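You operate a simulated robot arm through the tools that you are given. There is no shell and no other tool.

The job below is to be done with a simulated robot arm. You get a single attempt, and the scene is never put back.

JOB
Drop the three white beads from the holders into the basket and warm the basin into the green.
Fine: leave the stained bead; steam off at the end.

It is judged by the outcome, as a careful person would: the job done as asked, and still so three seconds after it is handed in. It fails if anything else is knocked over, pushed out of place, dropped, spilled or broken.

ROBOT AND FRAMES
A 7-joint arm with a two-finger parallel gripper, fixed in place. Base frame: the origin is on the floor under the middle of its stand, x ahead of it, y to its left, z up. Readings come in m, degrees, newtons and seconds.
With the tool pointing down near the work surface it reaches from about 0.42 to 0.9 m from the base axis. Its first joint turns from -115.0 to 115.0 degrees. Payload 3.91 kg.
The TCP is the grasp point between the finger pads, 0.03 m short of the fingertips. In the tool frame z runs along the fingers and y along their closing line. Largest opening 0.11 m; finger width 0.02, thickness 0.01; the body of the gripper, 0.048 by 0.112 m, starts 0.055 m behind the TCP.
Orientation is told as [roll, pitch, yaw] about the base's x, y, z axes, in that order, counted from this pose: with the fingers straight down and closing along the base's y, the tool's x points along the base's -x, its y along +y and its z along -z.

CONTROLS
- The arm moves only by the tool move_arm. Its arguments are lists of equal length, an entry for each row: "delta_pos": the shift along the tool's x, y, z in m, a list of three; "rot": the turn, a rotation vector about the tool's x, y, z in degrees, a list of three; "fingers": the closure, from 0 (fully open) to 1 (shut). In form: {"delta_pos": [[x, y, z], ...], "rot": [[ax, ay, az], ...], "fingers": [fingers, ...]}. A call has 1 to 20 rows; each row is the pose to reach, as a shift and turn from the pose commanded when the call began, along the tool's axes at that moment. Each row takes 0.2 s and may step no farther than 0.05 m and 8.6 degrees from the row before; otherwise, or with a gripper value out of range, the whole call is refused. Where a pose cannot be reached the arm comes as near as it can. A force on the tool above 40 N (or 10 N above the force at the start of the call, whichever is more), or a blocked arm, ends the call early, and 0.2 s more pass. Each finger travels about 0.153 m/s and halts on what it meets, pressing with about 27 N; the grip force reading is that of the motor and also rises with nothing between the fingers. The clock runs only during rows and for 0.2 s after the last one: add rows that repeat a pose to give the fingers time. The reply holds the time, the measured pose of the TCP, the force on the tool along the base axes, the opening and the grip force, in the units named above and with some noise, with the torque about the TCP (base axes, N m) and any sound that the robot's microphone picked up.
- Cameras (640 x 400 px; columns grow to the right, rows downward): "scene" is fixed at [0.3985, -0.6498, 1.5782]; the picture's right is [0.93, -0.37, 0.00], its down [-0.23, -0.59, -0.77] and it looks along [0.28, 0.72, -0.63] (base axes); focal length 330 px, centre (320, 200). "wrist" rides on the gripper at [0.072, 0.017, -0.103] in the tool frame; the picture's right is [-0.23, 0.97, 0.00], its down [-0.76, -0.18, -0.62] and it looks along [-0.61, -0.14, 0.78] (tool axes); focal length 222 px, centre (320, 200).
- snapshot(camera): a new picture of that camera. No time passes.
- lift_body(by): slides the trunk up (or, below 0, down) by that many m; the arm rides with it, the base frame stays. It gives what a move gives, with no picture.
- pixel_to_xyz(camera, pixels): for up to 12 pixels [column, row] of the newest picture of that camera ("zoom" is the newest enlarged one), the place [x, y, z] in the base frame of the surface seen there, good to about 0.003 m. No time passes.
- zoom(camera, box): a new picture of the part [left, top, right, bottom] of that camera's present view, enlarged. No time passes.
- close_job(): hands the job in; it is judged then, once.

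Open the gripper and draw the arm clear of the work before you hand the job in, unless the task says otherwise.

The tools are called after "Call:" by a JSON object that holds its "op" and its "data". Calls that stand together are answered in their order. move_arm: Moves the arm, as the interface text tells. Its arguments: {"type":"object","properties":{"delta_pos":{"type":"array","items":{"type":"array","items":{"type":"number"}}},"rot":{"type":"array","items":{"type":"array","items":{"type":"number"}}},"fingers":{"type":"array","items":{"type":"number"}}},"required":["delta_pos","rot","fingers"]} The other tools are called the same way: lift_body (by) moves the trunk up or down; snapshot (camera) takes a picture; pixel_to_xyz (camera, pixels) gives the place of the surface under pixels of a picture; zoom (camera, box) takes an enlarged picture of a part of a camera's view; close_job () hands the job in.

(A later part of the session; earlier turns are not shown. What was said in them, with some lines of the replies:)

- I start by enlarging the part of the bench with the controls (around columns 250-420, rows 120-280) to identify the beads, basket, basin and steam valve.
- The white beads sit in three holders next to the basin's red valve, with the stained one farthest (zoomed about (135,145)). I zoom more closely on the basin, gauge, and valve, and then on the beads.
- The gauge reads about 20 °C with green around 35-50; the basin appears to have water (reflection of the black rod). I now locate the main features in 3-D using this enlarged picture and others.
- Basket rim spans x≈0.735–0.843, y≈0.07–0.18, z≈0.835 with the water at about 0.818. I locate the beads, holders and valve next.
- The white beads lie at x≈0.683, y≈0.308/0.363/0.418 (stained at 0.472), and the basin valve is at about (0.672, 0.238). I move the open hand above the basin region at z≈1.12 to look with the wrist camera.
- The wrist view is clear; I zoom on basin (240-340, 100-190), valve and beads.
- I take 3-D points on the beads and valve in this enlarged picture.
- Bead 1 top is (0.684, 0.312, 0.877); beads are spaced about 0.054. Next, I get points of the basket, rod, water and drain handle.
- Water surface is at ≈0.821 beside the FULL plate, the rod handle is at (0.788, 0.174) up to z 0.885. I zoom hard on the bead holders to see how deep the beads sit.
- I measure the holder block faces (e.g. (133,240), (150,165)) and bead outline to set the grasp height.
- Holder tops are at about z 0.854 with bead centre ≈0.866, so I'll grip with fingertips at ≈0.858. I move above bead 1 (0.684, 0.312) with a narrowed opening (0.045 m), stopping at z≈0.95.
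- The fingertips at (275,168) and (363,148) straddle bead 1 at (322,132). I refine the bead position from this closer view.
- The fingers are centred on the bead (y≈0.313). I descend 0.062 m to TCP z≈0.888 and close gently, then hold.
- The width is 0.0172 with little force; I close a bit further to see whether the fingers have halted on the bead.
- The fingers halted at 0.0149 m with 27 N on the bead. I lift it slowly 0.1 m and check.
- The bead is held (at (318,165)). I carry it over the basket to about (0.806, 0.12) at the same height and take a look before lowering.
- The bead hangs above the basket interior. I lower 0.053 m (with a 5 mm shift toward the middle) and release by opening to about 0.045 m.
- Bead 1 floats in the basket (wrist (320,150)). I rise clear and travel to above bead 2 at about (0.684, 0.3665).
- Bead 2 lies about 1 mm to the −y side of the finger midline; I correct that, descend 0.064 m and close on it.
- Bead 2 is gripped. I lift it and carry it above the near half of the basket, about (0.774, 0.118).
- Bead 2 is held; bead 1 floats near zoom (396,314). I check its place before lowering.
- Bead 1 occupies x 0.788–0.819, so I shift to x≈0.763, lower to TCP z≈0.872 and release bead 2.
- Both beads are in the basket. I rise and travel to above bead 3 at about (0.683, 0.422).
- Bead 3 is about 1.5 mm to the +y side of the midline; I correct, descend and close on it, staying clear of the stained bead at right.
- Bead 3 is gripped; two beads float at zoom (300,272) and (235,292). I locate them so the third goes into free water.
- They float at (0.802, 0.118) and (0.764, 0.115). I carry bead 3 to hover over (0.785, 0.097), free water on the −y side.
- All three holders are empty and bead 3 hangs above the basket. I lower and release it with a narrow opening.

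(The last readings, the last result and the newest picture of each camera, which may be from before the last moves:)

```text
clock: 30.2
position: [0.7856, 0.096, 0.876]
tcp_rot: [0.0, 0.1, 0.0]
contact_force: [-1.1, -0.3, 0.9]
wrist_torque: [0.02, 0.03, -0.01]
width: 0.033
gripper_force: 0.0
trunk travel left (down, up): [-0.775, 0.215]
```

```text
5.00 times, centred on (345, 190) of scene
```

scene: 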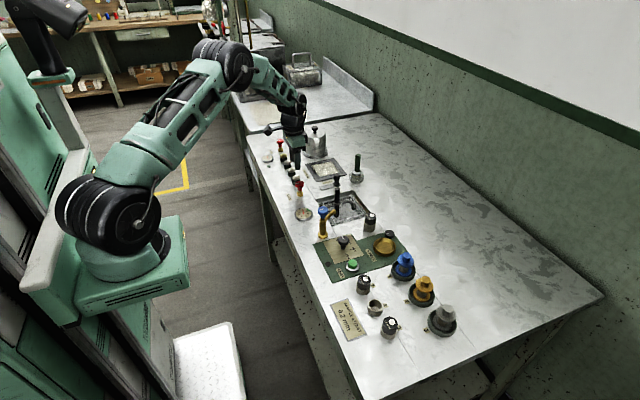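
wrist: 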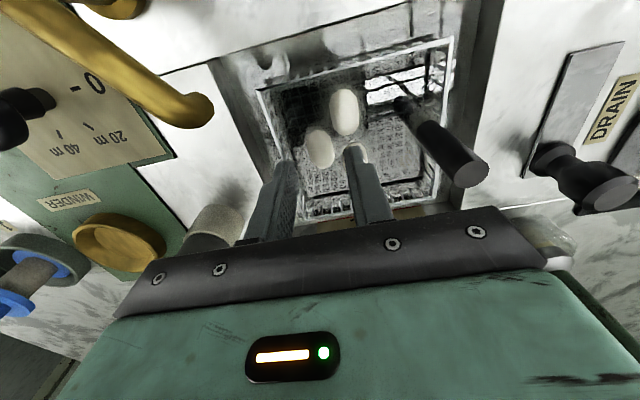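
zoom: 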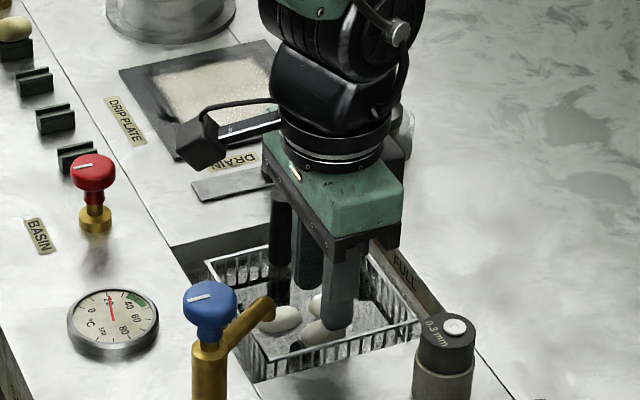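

All three beads are in the basket. I rise straight up and go above the basin's red valve at about (0.6725, 0.2425), opening the fingers to ≈0.055 m.

Call:
{"op": "move_arm", "data": {"delta_pos": [[0, 0, -0.03], [0, 0, -0.07], [0, 0, -0.11], [0.023, 0.029, -0.11], [0.046, 0.058, -0.11], [0.069, 0.087, -0.11], [0.092, 0.117, -0.11], [0.113, 0.1465, -0.11], [0.113, 0.1465, -0.085], [0.113, 0.1465, -0.085]], "rot": [[0, 0, 0], [0, 0, 0], [0, 0, 0], [0, 0, 0], [0, 0, 0], [0, 0, 0], [0, 0, 0], [0, 0, 0], [0, 0, 0], [0, 0, 0]], "fingers": [0.7, 0.68, 0.5, 0.5, 0.5, 0.5, 0.5, 0.5, 0.5, 0.5]}}

Call:
{"op": "snapshot", "data": {"camera": "wrist"}}

Call:
{"op": "zoom", "data": {"camera": "wrist", "box": [240, 80, 420, 200]}}

Call:
{"op": "zoom", "data": {"camera": "scene", "box": [270, 140, 390, 230]}}

```text
clock: 32.4
position: [0.672, 0.2449, 0.962]
tcp_rot: [0.0, 0.0, -0.1]
contact_force: [0.0, -0.1, 0.4]
wrist_torque: [0.01, 0.01, 0.0]
width: 0.0548
gripper_force: 0.0
trunk travel left (down, up): [-0.775, 0.215]
```

```text
taken
```

wrist: 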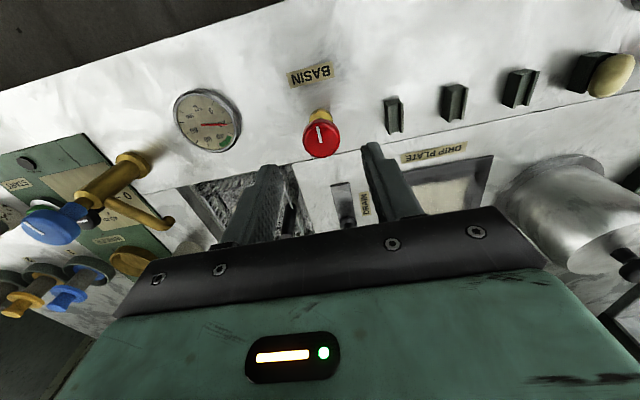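

```text
3.33 times, centred on (330, 140) of wrist
```

zoom: 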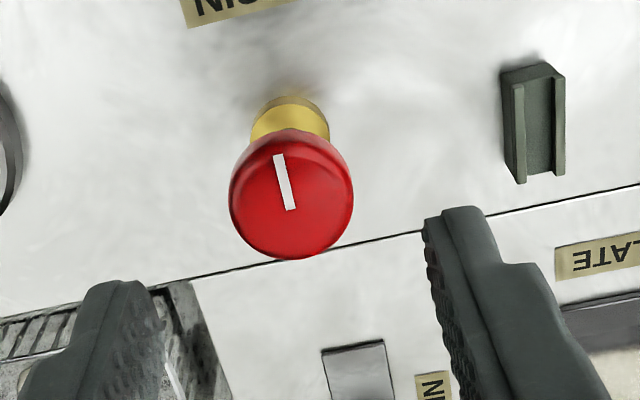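

```text
4.44 times, centred on (330, 185) of scene
```

zoom: 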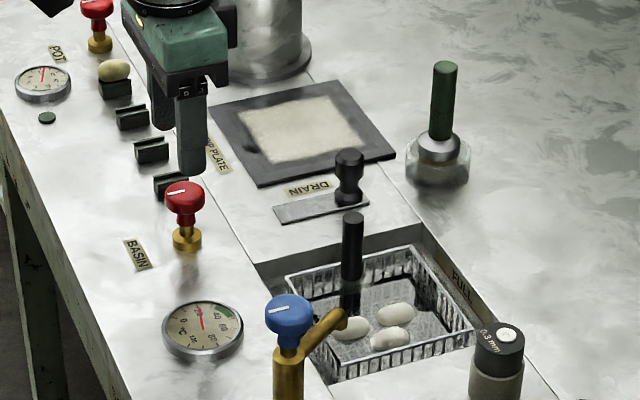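

Three beads float in the basket. I check the knob's centre and rim from this close wrist view.

Call:
{"op": "pixel_to_xyz", "data": {"camera": "wrist", "pixels": [[320, 137], [308, 139], [334, 135], [318, 125], [324, 148], [321, 116], [265, 168], [372, 145]]}}

Call:
{"op": "zoom", "data": {"camera": "scene", "box": [285, 172, 320, 207]}}

```text
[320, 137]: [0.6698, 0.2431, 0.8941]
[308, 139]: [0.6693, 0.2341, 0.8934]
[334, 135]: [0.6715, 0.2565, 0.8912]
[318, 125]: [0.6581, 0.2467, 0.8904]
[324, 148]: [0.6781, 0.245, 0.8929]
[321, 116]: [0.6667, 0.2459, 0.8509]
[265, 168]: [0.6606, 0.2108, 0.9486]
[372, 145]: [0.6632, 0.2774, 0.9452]
```

```text
11.43 times, centred on (302, 190) of scene
```

zoom: 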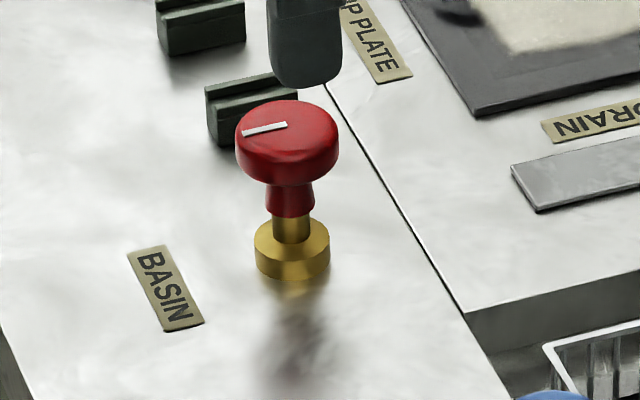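

The knob centre is (0.6705, 0.2435) with the cap between z≈0.880 and 0.895. I descend to TCP z≈0.906 and close on the knob.

Call:
{"op": "move_arm", "data": {"delta_pos": [[0.0015, -0.0005, 0.02], [0.0015, -0.0005, 0.04], [0.0015, -0.0005, 0.056], [0.0015, -0.0005, 0.056], [0.0015, -0.0005, 0.056], [0.0015, -0.0005, 0.056], [0.0015, -0.0005, 0.056], [0.0015, -0.0005, 0.056]], "rot": [[0, 0, 0], [0, 0, 0], [0, 0, 0], [0, 0, 0], [0, 0, 0], [0, 0, 0], [0, 0, 0], [0, 0, 0]], "fingers": [0.5, 0.5, 0.5, 0.5, 0.65, 0.75, 0.82, 0.82]}}

Call:
{"op": "snapshot", "data": {"camera": "wrist"}}

Call:
{"op": "zoom", "data": {"camera": "scene", "box": [280, 160, 330, 225]}}

```text
clock: 34.2
position: [0.6699, 0.2444, 0.9063]
tcp_rot: [0.2, 0.1, 0.0]
contact_force: [-0.2, 9.4, -4.0]
wrist_torque: [0.31, -0.38, 0.07]
width: 0.0314
gripper_force: 45.1
trunk travel left (down, up): [-0.775, 0.215]
```

```text
taken
```

wrist: 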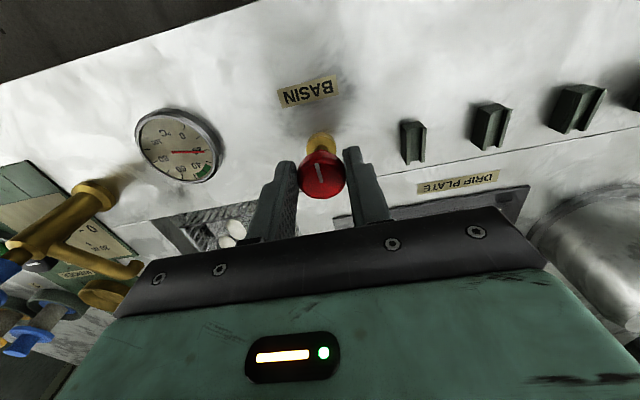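

```text
6.15 times, centred on (305, 192) of scene
```

zoom: 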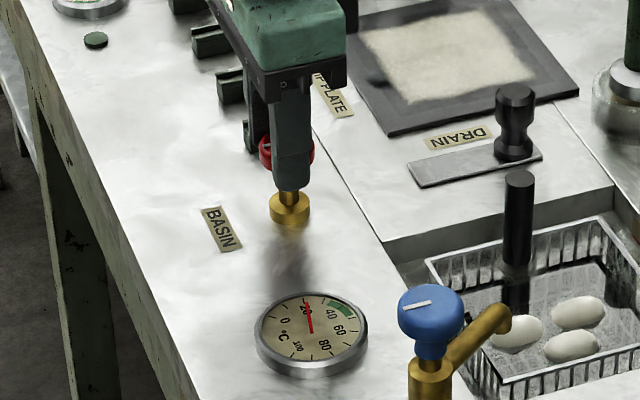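

The knob is gripped at width 0.031; a 9 N sideways force hints at ~1 mm off-centre, so I nudge +y by 1 mm and read again.

Call:
{"op": "move_arm", "data": {"delta_pos": [[0, 0.001, 0], [0, 0.001, 0]], "rot": [[0, 0, 0], [0, 0, 0]], "fingers": [0.82, 0.82]}}

```text
clock: 34.8
position: [0.6713, 0.2439, 0.9041]
tcp_rot: [0.0, 0.0, 0.0]
contact_force: [3.3, 9.8, -2.9]
wrist_torque: [0.28, 0.18, 0.06]
width: 0.0313
gripper_force: 44.7
trunk travel left (down, up): [-0.775, 0.215]
```

Force stays near 10 N, acceptable. I try turning the knob counter-clockwise seen from above (negative about tool z) by 30° and check the torque, sound and pointer.

Call:
{"op": "move_arm", "data": {"delta_pos": [[0, 0, 0], [0, 0, 0], [0, 0, 0], [0, 0, 0], [0, 0, 0], [0, 0, 0]], "rot": [[0, 0, -6], [0, 0, -12], [0, 0, -18], [0, 0, -24], [0, 0, -30], [0, 0, -30]], "fingers": [0.82, 0.82, 0.82, 0.82, 0.82, 0.82]}}

Call:
{"op": "snapshot", "data": {"camera": "wrist"}}

Call:
{"op": "zoom", "data": {"camera": "scene", "box": [280, 160, 330, 225]}}

```text
clock: 36.2
position: [0.6713, 0.2423, 0.906]
tcp_rot: [-0.2, 0.0, 29.9]
contact_force: [11.6, -3.6, 1.4]
wrist_torque: [-0.3, -0.18, -0.03]
width: 0.0314
gripper_force: 45.2
trunk travel left (down, up): [-0.775, 0.215]
```

```text
taken
```

wrist: 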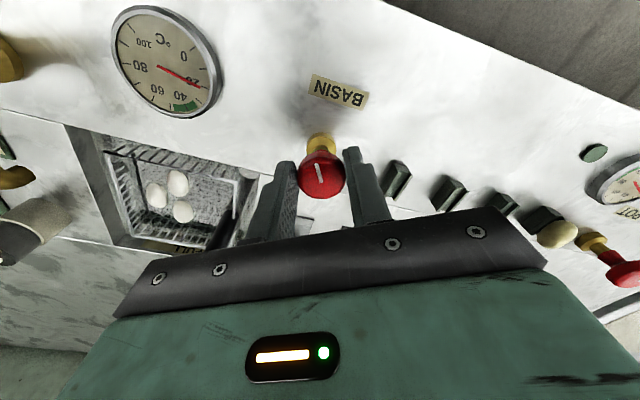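

```text
6.15 times, centred on (305, 192) of scene
```

zoom: 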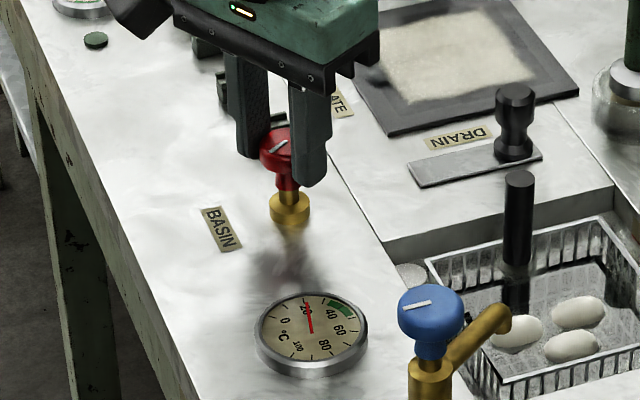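

The knob turned with the gripper (pointer in the scene zoom at (277,146) is rotated). I wait two seconds to see whether the gauge responds or steam is heard.

Call:
{"op": "move_arm", "data": {"delta_pos": [[0, 0, 0], [0, 0, 0], [0, 0, 0], [0, 0, 0], [0, 0, 0], [0, 0, 0], [0, 0, 0], [0, 0, 0], [0, 0, 0], [0, 0, 0]], "rot": [[0, 0, 0], [0, 0, 0], [0, 0, 0], [0, 0, 0], [0, 0, 0], [0, 0, 0], [0, 0, 0], [0, 0, 0], [0, 0, 0], [0, 0, 0]], "fingers": [0.82, 0.82, 0.82, 0.82, 0.82, 0.82, 0.82, 0.82, 0.82, 0.82]}}

Call:
{"op": "zoom", "data": {"camera": "scene", "box": [290, 195, 320, 225]}}

Call:
{"op": "zoom", "data": {"camera": "wrist", "box": [100, 0, 360, 220]}}

```text
clock: 38.4
position: [0.6716, 0.2427, 0.9061]
tcp_rot: [-0.1, 0.0, 29.8]
contact_force: [18.5, -14.2, 8.2]
wrist_torque: [-0.32, -0.43, -0.12]
width: 0.0314
gripper_force: 44.8
trunk travel left (down, up): [-0.775, 0.215]
```

```text
13.33 times, centred on (305, 210) of scene
```

zoom: 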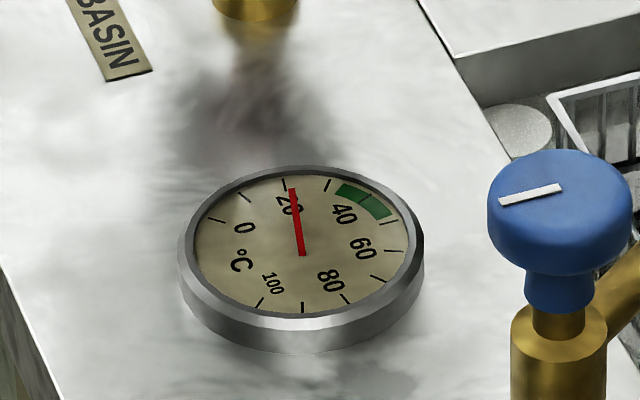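

```text
1.82 times, centred on (230, 110) of wrist
```

zoom: 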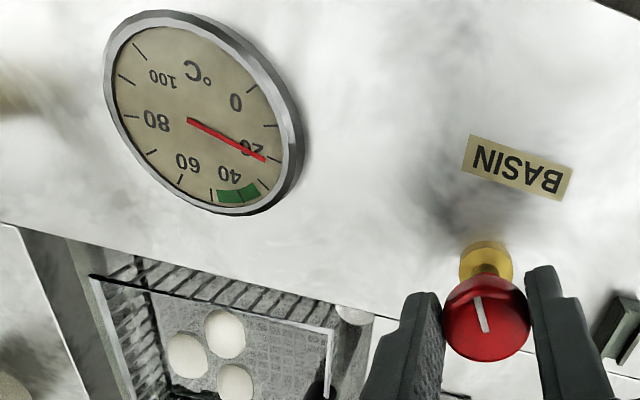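

Bubbling appears at the basin corner (zoom (525,135)) and the needle has crept up to ≈22 °C, so this direction opens the steam. I loosen the grip slightly to relieve the side force and wait 4 s to measure the heating rate.

Call:
{"op": "move_arm", "data": {"delta_pos": [[0, 0, 0], [0, 0, 0], [0, 0, 0], [0, 0, 0], [0, 0, 0], [0, 0, 0], [0, 0, 0], [0, 0, 0], [0, 0, 0], [0, 0, 0], [0, 0, 0], [0, 0, 0], [0, 0, 0], [0, 0, 0], [0, 0, 0], [0, 0, 0], [0, 0, 0], [0, 0, 0], [0, 0, 0], [0, 0, 0]], "rot": [[0, 0, 0], [0, 0, 0], [0, 0, 0], [0, 0, 0], [0, 0, 0], [0, 0, 0], [0, 0, 0], [0, 0, 0], [0, 0, 0], [0, 0, 0], [0, 0, 0], [0, 0, 0], [0, 0, 0], [0, 0, 0], [0, 0, 0], [0, 0, 0], [0, 0, 0], [0, 0, 0], [0, 0, 0], [0, 0, 0]], "fingers": [0.69, 0.67, 0.67, 0.67, 0.67, 0.67, 0.67, 0.67, 0.67, 0.67, 0.67, 0.67, 0.67, 0.67, 0.67, 0.67, 0.67, 0.67, 0.67, 0.67]}}

Call:
{"op": "zoom", "data": {"camera": "scene", "box": [290, 195, 320, 225]}}

Call:
{"op": "zoom", "data": {"camera": "wrist", "box": [100, 0, 360, 220]}}

```text
clock: 42.6
position: [0.6696, 0.2446, 0.9056]
tcp_rot: [0.1, 0.0, 29.8]
contact_force: [0.6, 0.2, 0.4]
wrist_torque: [0.05, -0.04, -0.02]
width: 0.0362
gripper_force: 0.2
trunk travel left (down, up): [-0.775, 0.215]
```

```text
13.33 times, centred on (305, 210) of scene
```

zoom: 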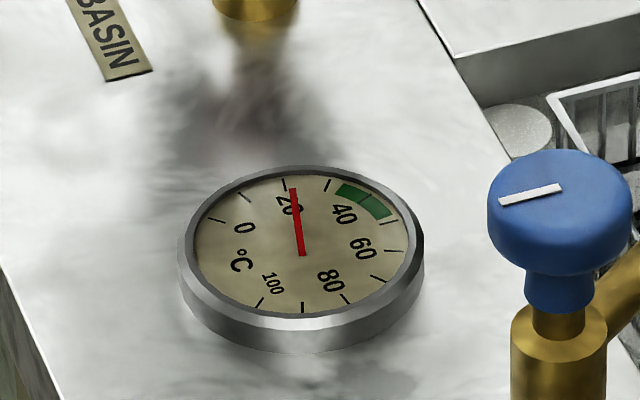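

```text
1.82 times, centred on (230, 110) of wrist
```

zoom: 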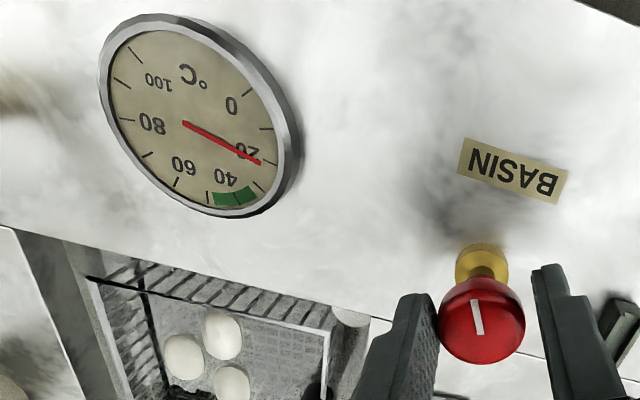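

After 4 s the needle rose only slightly (≈22.5 °C); 30° is too slow. I regrip (1 mm tool-y correction) and open the valve a further 60°.

Call:
{"op": "move_arm", "data": {"delta_pos": [[0, -0.001, 0], [0, -0.001, 0], [0, -0.001, 0], [0, -0.001, 0], [0, -0.001, 0], [0, -0.001, 0], [0, -0.001, 0], [0, -0.001, 0], [0, -0.001, 0], [0, -0.001, 0], [0, -0.001, 0], [0, -0.001, 0]], "rot": [[0, 0, 0], [0, 0, 0], [0, 0, -7.5], [0, 0, -15], [0, 0, -22.5], [0, 0, -30], [0, 0, -37.5], [0, 0, -45], [0, 0, -52.5], [0, 0, -60], [0, 0, -60], [0, 0, -60]], "fingers": [0.75, 0.8, 0.8, 0.8, 0.8, 0.8, 0.8, 0.8, 0.8, 0.8, 0.8, 0.67]}}

Call:
{"op": "snapshot", "data": {"camera": "wrist"}}

Call:
{"op": "zoom", "data": {"camera": "scene", "box": [280, 165, 330, 225]}}

```text
clock: 45.2
position: [0.6703, 0.2449, 0.9044]
tcp_rot: [0.0, -0.1, 90.2]
contact_force: [11.7, 0.9, -1.3]
wrist_torque: [0.01, -0.24, 0.01]
width: 0.0423
gripper_force: 5.5
trunk travel left (down, up): [-0.775, 0.215]
```

```text
taken
```

wrist: 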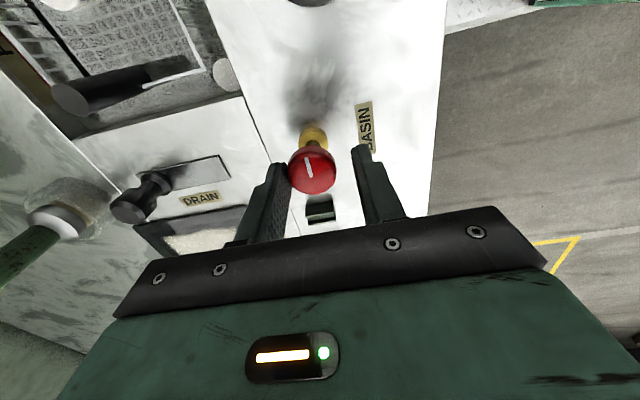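

```text
6.67 times, centred on (305, 195) of scene
```

zoom: 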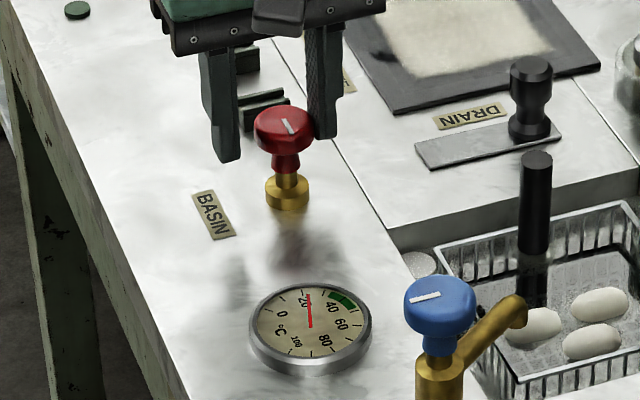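

The valve is at 90° now and needle near 24 °C. The +x finger still touches the knob, so I shift 2 mm that way, stay open and wait 2 s to measure the rate.

Call:
{"op": "move_arm", "data": {"delta_pos": [[0, -0.002, 0], [0, -0.002, 0], [0, -0.002, 0], [0, -0.002, 0], [0, -0.002, 0], [0, -0.002, 0], [0, -0.002, 0], [0, -0.002, 0], [0, -0.002, 0], [0, -0.002, 0]], "rot": [[0, 0, 0], [0, 0, 0], [0, 0, 0], [0, 0, 0], [0, 0, 0], [0, 0, 0], [0, 0, 0], [0, 0, 0], [0, 0, 0], [0, 0, 0]], "fingers": [0.65, 0.65, 0.65, 0.65, 0.65, 0.65, 0.65, 0.65, 0.65, 0.65]}}

Call:
{"op": "zoom", "data": {"camera": "scene", "box": [290, 195, 320, 225]}}

Call:
{"op": "zoom", "data": {"camera": "wrist", "box": [230, 100, 420, 220]}}

```text
clock: 47.4
position: [0.6714, 0.2427, 0.9048]
tcp_rot: [0.0, 0.1, 90.0]
contact_force: [-0.1, -0.5, 0.3]
wrist_torque: [-0.03, 0.01, 0.0]
width: 0.0383
gripper_force: 0.0
trunk travel left (down, up): [-0.775, 0.215]
```

```text
13.33 times, centred on (305, 210) of scene
```

zoom: 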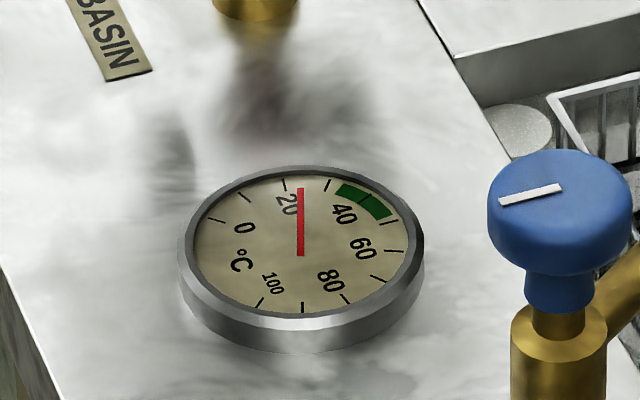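

```text
3.33 times, centred on (325, 160) of wrist
```

zoom: 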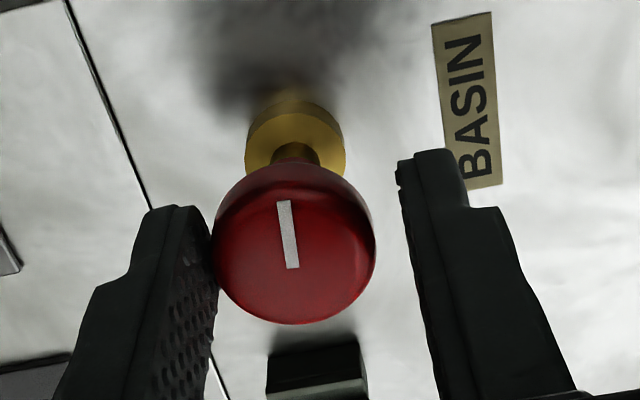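

The needle is now at ≈24 °C, rising about 0.6 °C/s; green spans ≈34–46. I centre the fingers by 3 mm toward +x and wait 4 s more.

Call:
{"op": "move_arm", "data": {"delta_pos": [[0, -0.003, 0], [0, -0.003, 0], [0, -0.003, 0], [0, -0.003, 0], [0, -0.003, 0], [0, -0.003, 0], [0, -0.003, 0], [0, -0.003, 0], [0, -0.003, 0], [0, -0.003, 0], [0, -0.003, 0], [0, -0.003, 0], [0, -0.003, 0], [0, -0.003, 0], [0, -0.003, 0], [0, -0.003, 0], [0, -0.003, 0], [0, -0.003, 0], [0, -0.003, 0]], "rot": [[0, 0, 0], [0, 0, 0], [0, 0, 0], [0, 0, 0], [0, 0, 0], [0, 0, 0], [0, 0, 0], [0, 0, 0], [0, 0, 0], [0, 0, 0], [0, 0, 0], [0, 0, 0], [0, 0, 0], [0, 0, 0], [0, 0, 0], [0, 0, 0], [0, 0, 0], [0, 0, 0], [0, 0, 0]], "fingers": [0.65, 0.65, 0.65, 0.65, 0.65, 0.65, 0.65, 0.65, 0.65, 0.65, 0.65, 0.65, 0.65, 0.65, 0.65, 0.65, 0.65, 0.65, 0.65]}}

Call:
{"op": "zoom", "data": {"camera": "scene", "box": [290, 195, 320, 225]}}

Call:
{"op": "zoom", "data": {"camera": "wrist", "box": [230, 100, 420, 220]}}

```text
clock: 51.4
position: [0.6763, 0.2418, 0.9052]
tcp_rot: [0.1, 0.1, 89.9]
contact_force: [-1.3, -0.3, 0.7]
wrist_torque: [-0.05, -0.05, 0.02]
width: 0.0384
gripper_force: 0.1
trunk travel left (down, up): [-0.775, 0.215]
```

```text
13.33 times, centred on (305, 210) of scene
```

zoom: 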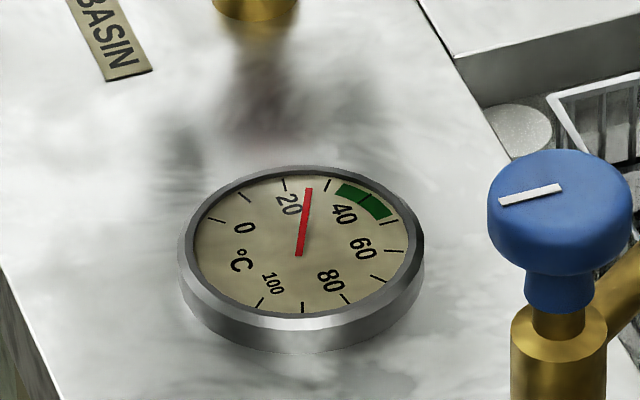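

```text
3.33 times, centred on (325, 160) of wrist
```

zoom: 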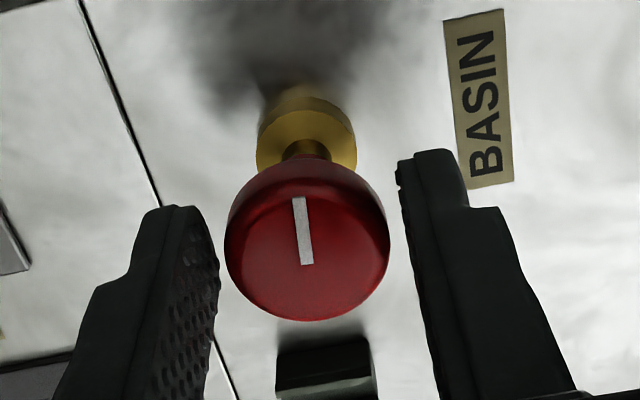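

The fingers are centred about the knob and the needle is at ≈26.5 °C (0.67 °C/s). I wait another 4 s twice and re-read.

Call:
{"op": "move_arm", "data": {"delta_pos": [[0, 0, 0], [0, 0, 0], [0, 0, 0], [0, 0, 0], [0, 0, 0], [0, 0, 0], [0, 0, 0], [0, 0, 0], [0, 0, 0], [0, 0, 0], [0, 0, 0], [0, 0, 0], [0, 0, 0], [0, 0, 0], [0, 0, 0], [0, 0, 0], [0, 0, 0], [0, 0, 0], [0, 0, 0], [0, 0, 0]], "rot": [[0, 0, 0], [0, 0, 0], [0, 0, 0], [0, 0, 0], [0, 0, 0], [0, 0, 0], [0, 0, 0], [0, 0, 0], [0, 0, 0], [0, 0, 0], [0, 0, 0], [0, 0, 0], [0, 0, 0], [0, 0, 0], [0, 0, 0], [0, 0, 0], [0, 0, 0], [0, 0, 0], [0, 0, 0], [0, 0, 0]], "fingers": [0.65, 0.65, 0.65, 0.65, 0.65, 0.65, 0.65, 0.65, 0.65, 0.65, 0.65, 0.65, 0.65, 0.65, 0.65, 0.65, 0.65, 0.65, 0.65, 0.65]}}

Call:
{"op": "zoom", "data": {"camera": "scene", "box": [290, 195, 320, 225]}}

```text
clock: 55.6
position: [0.6754, 0.2418, 0.9056]
tcp_rot: [0.0, 0.0, 89.9]
contact_force: [-0.1, -0.1, -0.2]
wrist_torque: [0.01, -0.04, -0.01]
width: 0.0386
gripper_force: 0.0
trunk travel left (down, up): [-0.775, 0.215]
```

```text
13.33 times, centred on (305, 210) of scene
```

zoom: 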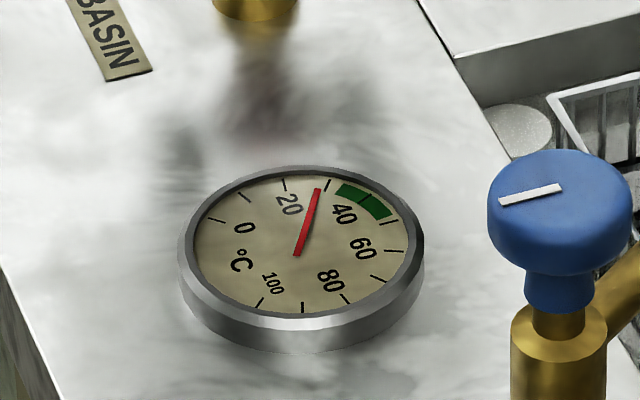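

The needle is at ≈29 °C, just before the 30 tick at (329,184). I wait 4 s more.

Call:
{"op": "move_arm", "data": {"delta_pos": [[0, 0, 0], [0, 0, 0], [0, 0, 0], [0, 0, 0], [0, 0, 0], [0, 0, 0], [0, 0, 0], [0, 0, 0], [0, 0, 0], [0, 0, 0], [0, 0, 0], [0, 0, 0], [0, 0, 0], [0, 0, 0], [0, 0, 0], [0, 0, 0], [0, 0, 0], [0, 0, 0], [0, 0, 0], [0, 0, 0]], "rot": [[0, 0, 0], [0, 0, 0], [0, 0, 0], [0, 0, 0], [0, 0, 0], [0, 0, 0], [0, 0, 0], [0, 0, 0], [0, 0, 0], [0, 0, 0], [0, 0, 0], [0, 0, 0], [0, 0, 0], [0, 0, 0], [0, 0, 0], [0, 0, 0], [0, 0, 0], [0, 0, 0], [0, 0, 0], [0, 0, 0]], "fingers": [0.65, 0.65, 0.65, 0.65, 0.65, 0.65, 0.65, 0.65, 0.65, 0.65, 0.65, 0.65, 0.65, 0.65, 0.65, 0.65, 0.65, 0.65, 0.65, 0.65]}}

Call:
{"op": "zoom", "data": {"camera": "scene", "box": [290, 195, 320, 225]}}

Call:
{"op": "zoom", "data": {"camera": "scene", "box": [300, 140, 400, 230]}}

```text
clock: 59.8
position: [0.6754, 0.2418, 0.9055]
tcp_rot: [0.1, 0.0, 90.0]
contact_force: [-0.1, 0.5, 0.9]
wrist_torque: [0.0, 0.01, -0.04]
width: 0.0387
gripper_force: 0.2
trunk travel left (down, up): [-0.775, 0.215]
```

```text
13.33 times, centred on (305, 210) of scene
```

zoom: 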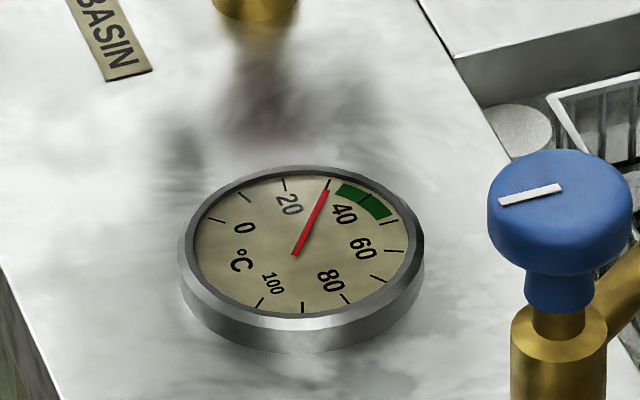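

```text
4.44 times, centred on (350, 185) of scene
```

zoom: 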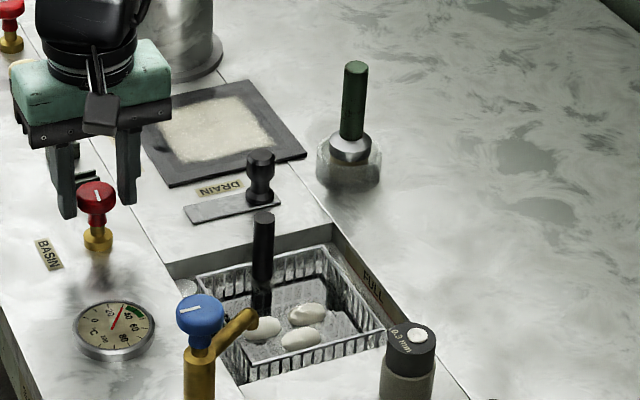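

The needle points at ≈31 °C; the beads still float in the basket. I wait another 4 s.

Call:
{"op": "move_arm", "data": {"delta_pos": [[0, 0, 0], [0, 0, 0], [0, 0, 0], [0, 0, 0], [0, 0, 0], [0, 0, 0], [0, 0, 0], [0, 0, 0], [0, 0, 0], [0, 0, 0], [0, 0, 0], [0, 0, 0], [0, 0, 0], [0, 0, 0], [0, 0, 0], [0, 0, 0], [0, 0, 0], [0, 0, 0], [0, 0, 0], [0, 0, 0]], "rot": [[0, 0, 0], [0, 0, 0], [0, 0, 0], [0, 0, 0], [0, 0, 0], [0, 0, 0], [0, 0, 0], [0, 0, 0], [0, 0, 0], [0, 0, 0], [0, 0, 0], [0, 0, 0], [0, 0, 0], [0, 0, 0], [0, 0, 0], [0, 0, 0], [0, 0, 0], [0, 0, 0], [0, 0, 0], [0, 0, 0]], "fingers": [0.65, 0.65, 0.65, 0.65, 0.65, 0.65, 0.65, 0.65, 0.65, 0.65, 0.65, 0.65, 0.65, 0.65, 0.65, 0.65, 0.65, 0.65, 0.65, 0.65]}}

Call:
{"op": "zoom", "data": {"camera": "scene", "box": [290, 195, 320, 225]}}

```text
clock: 64.0
position: [0.6749, 0.2418, 0.9061]
tcp_rot: [0.0, 0.1, 89.9]
contact_force: [-0.4, -0.1, 0.7]
wrist_torque: [-0.02, -0.02, -0.03]
width: 0.0383
gripper_force: 0.1
trunk travel left (down, up): [-0.775, 0.215]
```

```text
13.33 times, centred on (305, 210) of scene
```

zoom: 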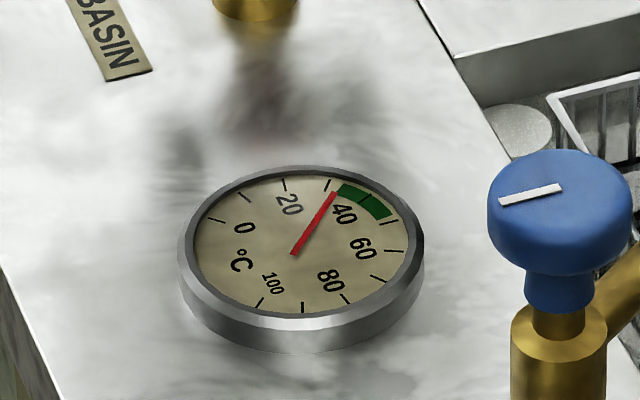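

The needle is now at the lower edge of the green (≈33 °C). I wait 4 s more.

Call:
{"op": "move_arm", "data": {"delta_pos": [[0, 0, 0], [0, 0, 0], [0, 0, 0], [0, 0, 0], [0, 0, 0], [0, 0, 0], [0, 0, 0], [0, 0, 0], [0, 0, 0], [0, 0, 0], [0, 0, 0], [0, 0, 0], [0, 0, 0], [0, 0, 0], [0, 0, 0], [0, 0, 0], [0, 0, 0], [0, 0, 0], [0, 0, 0], [0, 0, 0]], "rot": [[0, 0, 0], [0, 0, 0], [0, 0, 0], [0, 0, 0], [0, 0, 0], [0, 0, 0], [0, 0, 0], [0, 0, 0], [0, 0, 0], [0, 0, 0], [0, 0, 0], [0, 0, 0], [0, 0, 0], [0, 0, 0], [0, 0, 0], [0, 0, 0], [0, 0, 0], [0, 0, 0], [0, 0, 0], [0, 0, 0]], "fingers": [0.65, 0.65, 0.65, 0.65, 0.65, 0.65, 0.65, 0.65, 0.65, 0.65, 0.65, 0.65, 0.65, 0.65, 0.65, 0.65, 0.65, 0.65, 0.65, 0.65]}}

Call:
{"op": "zoom", "data": {"camera": "scene", "box": [290, 195, 320, 225]}}

```text
clock: 68.2
position: [0.6756, 0.2425, 0.9053]
tcp_rot: [0.1, 0.0, 89.9]
contact_force: [0.6, 0.2, -0.7]
wrist_torque: [-0.03, -0.02, -0.03]
width: 0.0385
gripper_force: 0.1
trunk travel left (down, up): [-0.775, 0.215]
```

```text
13.33 times, centred on (305, 210) of scene
```

zoom: 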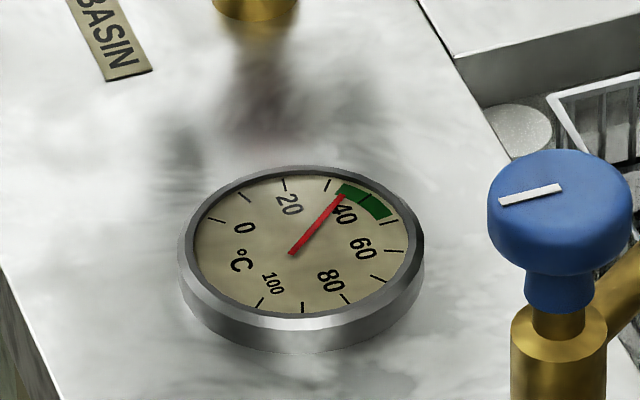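

The needle is within the green's lower part (≈35.5 °C). I wait 4 s more before shutting so that it ends near the middle.

Call:
{"op": "move_arm", "data": {"delta_pos": [[0, 0, 0], [0, 0, 0], [0, 0, 0], [0, 0, 0], [0, 0, 0], [0, 0, 0], [0, 0, 0], [0, 0, 0], [0, 0, 0], [0, 0, 0], [0, 0, 0], [0, 0, 0], [0, 0, 0], [0, 0, 0], [0, 0, 0], [0, 0, 0], [0, 0, 0], [0, 0, 0], [0, 0, 0], [0, 0, 0]], "rot": [[0, 0, 0], [0, 0, 0], [0, 0, 0], [0, 0, 0], [0, 0, 0], [0, 0, 0], [0, 0, 0], [0, 0, 0], [0, 0, 0], [0, 0, 0], [0, 0, 0], [0, 0, 0], [0, 0, 0], [0, 0, 0], [0, 0, 0], [0, 0, 0], [0, 0, 0], [0, 0, 0], [0, 0, 0], [0, 0, 0]], "fingers": [0.65, 0.65, 0.65, 0.65, 0.65, 0.65, 0.65, 0.65, 0.65, 0.65, 0.65, 0.65, 0.65, 0.65, 0.65, 0.65, 0.65, 0.65, 0.65, 0.65]}}

Call:
{"op": "zoom", "data": {"camera": "scene", "box": [290, 195, 320, 225]}}

```text
clock: 72.4
position: [0.6754, 0.2426, 0.9062]
tcp_rot: [0.0, 0.0, 89.9]
contact_force: [0.4, 0.0, 0.3]
wrist_torque: [0.03, -0.02, 0.0]
width: 0.0385
gripper_force: 0.1
trunk travel left (down, up): [-0.775, 0.215]
```

```text
13.33 times, centred on (305, 210) of scene
```

zoom: 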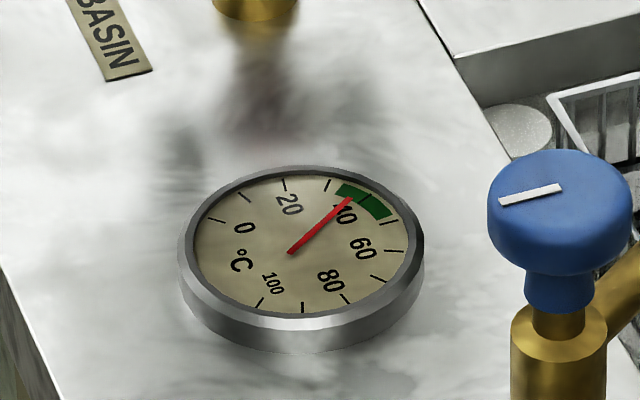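

The needle is at ≈38 °C, close to the middle. I grip the knob and turn it back clockwise 90°.

Call:
{"op": "move_arm", "data": {"delta_pos": [[0, 0, 0], [0, 0, 0], [0, 0, 0], [0, 0, 0], [0, 0, 0], [0, 0, 0], [0, 0, 0], [0, 0, 0], [0, 0, 0], [0, 0, 0], [0, 0, 0], [0, 0, 0], [0, 0, 0], [0, 0, 0], [0, 0, 0]], "rot": [[0, 0, 0], [0, 0, 0], [0, 0, 7.5], [0, 0, 15], [0, 0, 22.5], [0, 0, 30], [0, 0, 37.5], [0, 0, 45], [0, 0, 52.5], [0, 0, 60], [0, 0, 67.5], [0, 0, 75], [0, 0, 82.5], [0, 0, 90], [0, 0, 90]], "fingers": [0.75, 0.8, 0.8, 0.8, 0.8, 0.8, 0.8, 0.8, 0.8, 0.8, 0.8, 0.8, 0.8, 0.8, 0.8]}}

Call:
{"op": "snapshot", "data": {"camera": "wrist"}}

Call:
{"op": "zoom", "data": {"camera": "scene", "box": [280, 165, 330, 225]}}

```text
clock: 75.6
position: [0.6752, 0.2445, 0.9054]
tcp_rot: [0.2, -0.1, -0.1]
contact_force: [-13.9, 16.2, -14.7]
wrist_torque: [0.47, 0.02, 0.45]
width: 0.0315
gripper_force: 45.1
trunk travel left (down, up): [-0.775, 0.215]
```

```text
taken
```

wrist: 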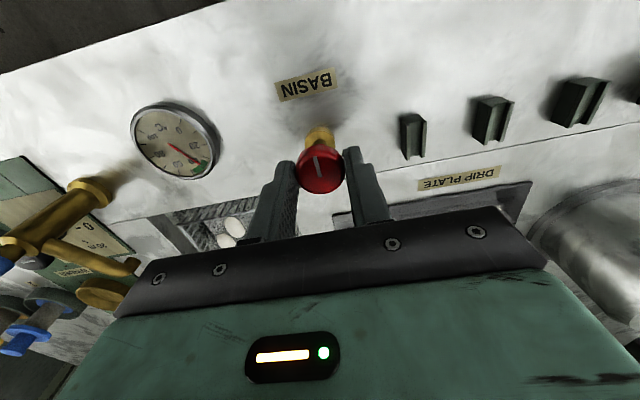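

```text
6.67 times, centred on (305, 195) of scene
```

zoom: 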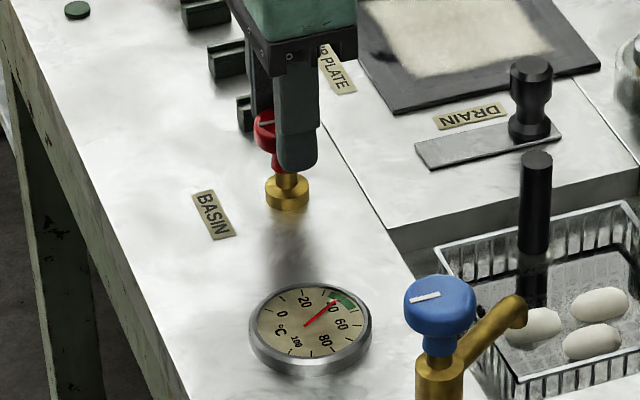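

The bubbling at the basin corner is gone and a 0.45 N·m torque shows the knob reached its stop. I release the knob without moving, then check the pointer.

Call:
{"op": "move_arm", "data": {"delta_pos": [[0, 0, 0], [0, 0, 0], [0, 0, 0], [0, 0, -0.02], [0, 0, -0.05], [0, 0, -0.056], [0, 0, -0.056]], "rot": [[0, 0, 0], [0, 0, 0], [0, 0, 0], [0, 0, 0], [0, 0, 0], [0, 0, 0], [0, 0, 0]], "fingers": [0.65, 0.5, 0.5, 0.5, 0.5, 0.5, 0.5]}}

Call:
{"op": "zoom", "data": {"camera": "wrist", "box": [240, 80, 420, 200]}}

Call:
{"op": "zoom", "data": {"camera": "scene", "box": [285, 172, 320, 207]}}

Call:
{"op": "zoom", "data": {"camera": "scene", "box": [290, 195, 320, 225]}}

```text
clock: 77.2
position: [0.6743, 0.2437, 0.9626]
tcp_rot: [0.0, 0.0, -0.1]
contact_force: [0.7, 0.2, 0.2]
wrist_torque: [-0.01, 0.01, 0.0]
width: 0.0551
gripper_force: 0.1
trunk travel left (down, up): [-0.775, 0.215]
```

```text
3.33 times, centred on (330, 140) of wrist
```

zoom: 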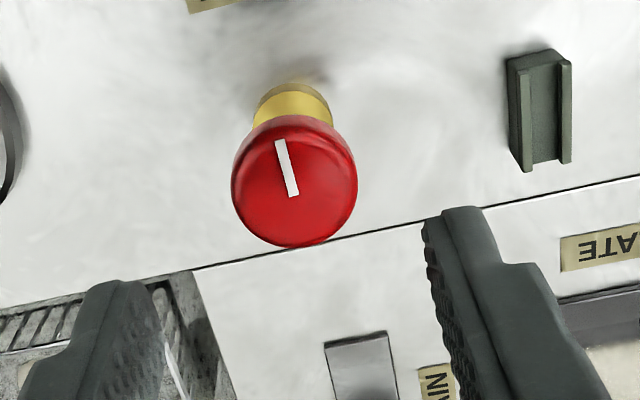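

```text
11.43 times, centred on (302, 190) of scene
```

zoom: 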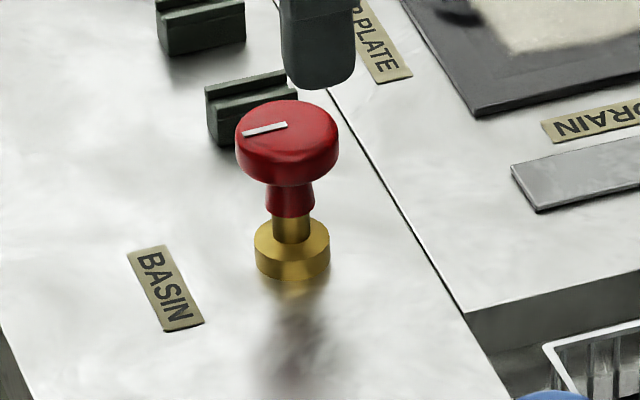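

```text
13.33 times, centred on (305, 210) of scene
```

zoom: 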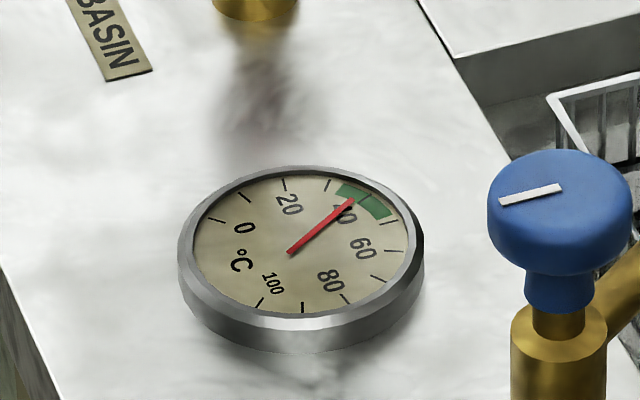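

The knob pointer matches its original closed position, bubbling has stopped, and the gauge is at ≈38.5 °C in the green. I withdraw the arm up and back to near the start pose with the gripper open.

Call:
{"op": "move_arm", "data": {"delta_pos": [[0, 0, -0.045], [0, 0, -0.09], [0, 0, -0.135], [0.03, 0.01, -0.165], [0.065, 0.02, -0.19], [0.1, 0.03, -0.215], [0.14, 0.045, -0.235], [0.18, 0.06, -0.25], [0.22, 0.075, -0.26], [0.26, 0.09, -0.27], [0.275, 0.095, -0.275], [0.275, 0.095, -0.275]], "rot": [[0, 0, 0], [0, 0, 0], [0, 0, 0], [0, 0, 0], [0, 0, 0], [0, 0, 0], [0, 0, 0], [0, 0, 0], [0, 0, 0], [0, 0, 0], [0, 0, 0], [0, 0, 0]], "fingers": [0.5, 0.5, 0.3, 0.1, 0, 0, 0, 0, 0, 0, 0, 0]}}

Call:
{"op": "snapshot", "data": {"camera": "scene"}}

Call:
{"op": "zoom", "data": {"camera": "scene", "box": [260, 130, 400, 225]}}

Call:
{"op": "zoom", "data": {"camera": "scene", "box": [290, 195, 320, 225]}}

```text
clock: 79.8
position: [0.3998, 0.3386, 1.2367]
tcp_rot: [0.0, 0.0, -0.1]
contact_force: [0.3, 0.7, 0.0]
wrist_torque: [0.01, -0.03, -0.03]
width: 0.1099
gripper_force: 0.1
trunk travel left (down, up): [-0.775, 0.215]
```

```text
taken
```

scene: 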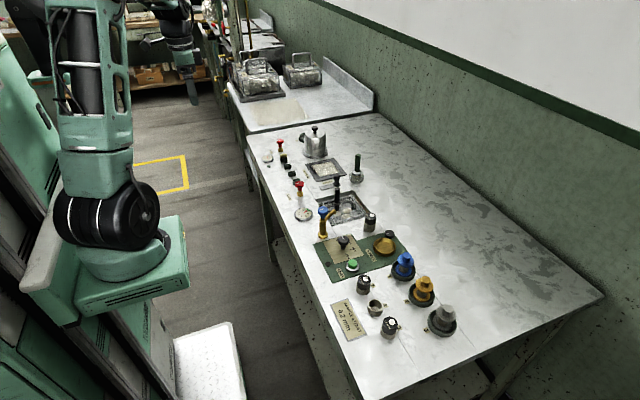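

```text
4.21 times, centred on (330, 178) of scene
```

zoom: 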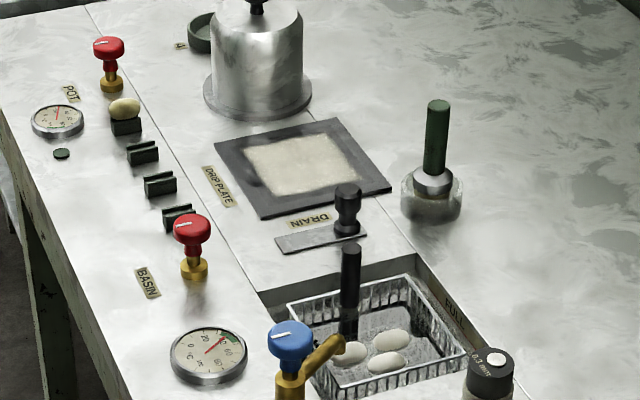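

```text
13.33 times, centred on (305, 210) of scene
```

zoom: 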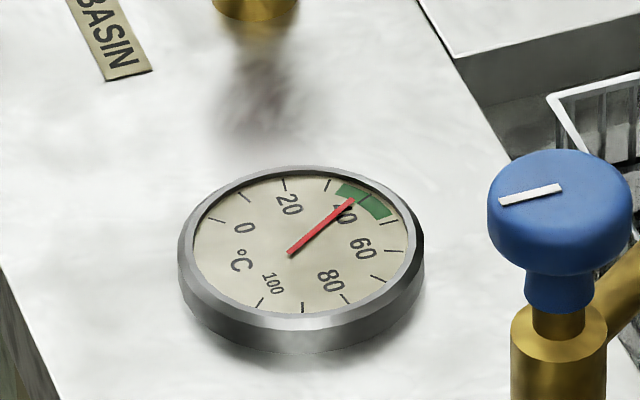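

The gauge is steady in the green (needle at (353,200)), the three white beads float in the basket, the stained bead is still on its holder, the valve is shut and the arm is clear. I hand the job in.

Call:
{"op": "close_job", "data": {}}

```text
The job is handed in.
```

The job is handed in. The three white beads are floating in the basket, and the basin reads about 38.5 °C, inside the green (roughly 34–46 °C).

- **Steam:** I turned the basin's red valve back to its original closed position. The bubbling stopped, and the gauge held steady for the few seconds until I handed in.
- **Stained bead:** it is still on its holder, untouched.
- **Everything else:** the last pictures show nothing moved, spilled or knocked over. The arm is back near its start pose with the gripper open.
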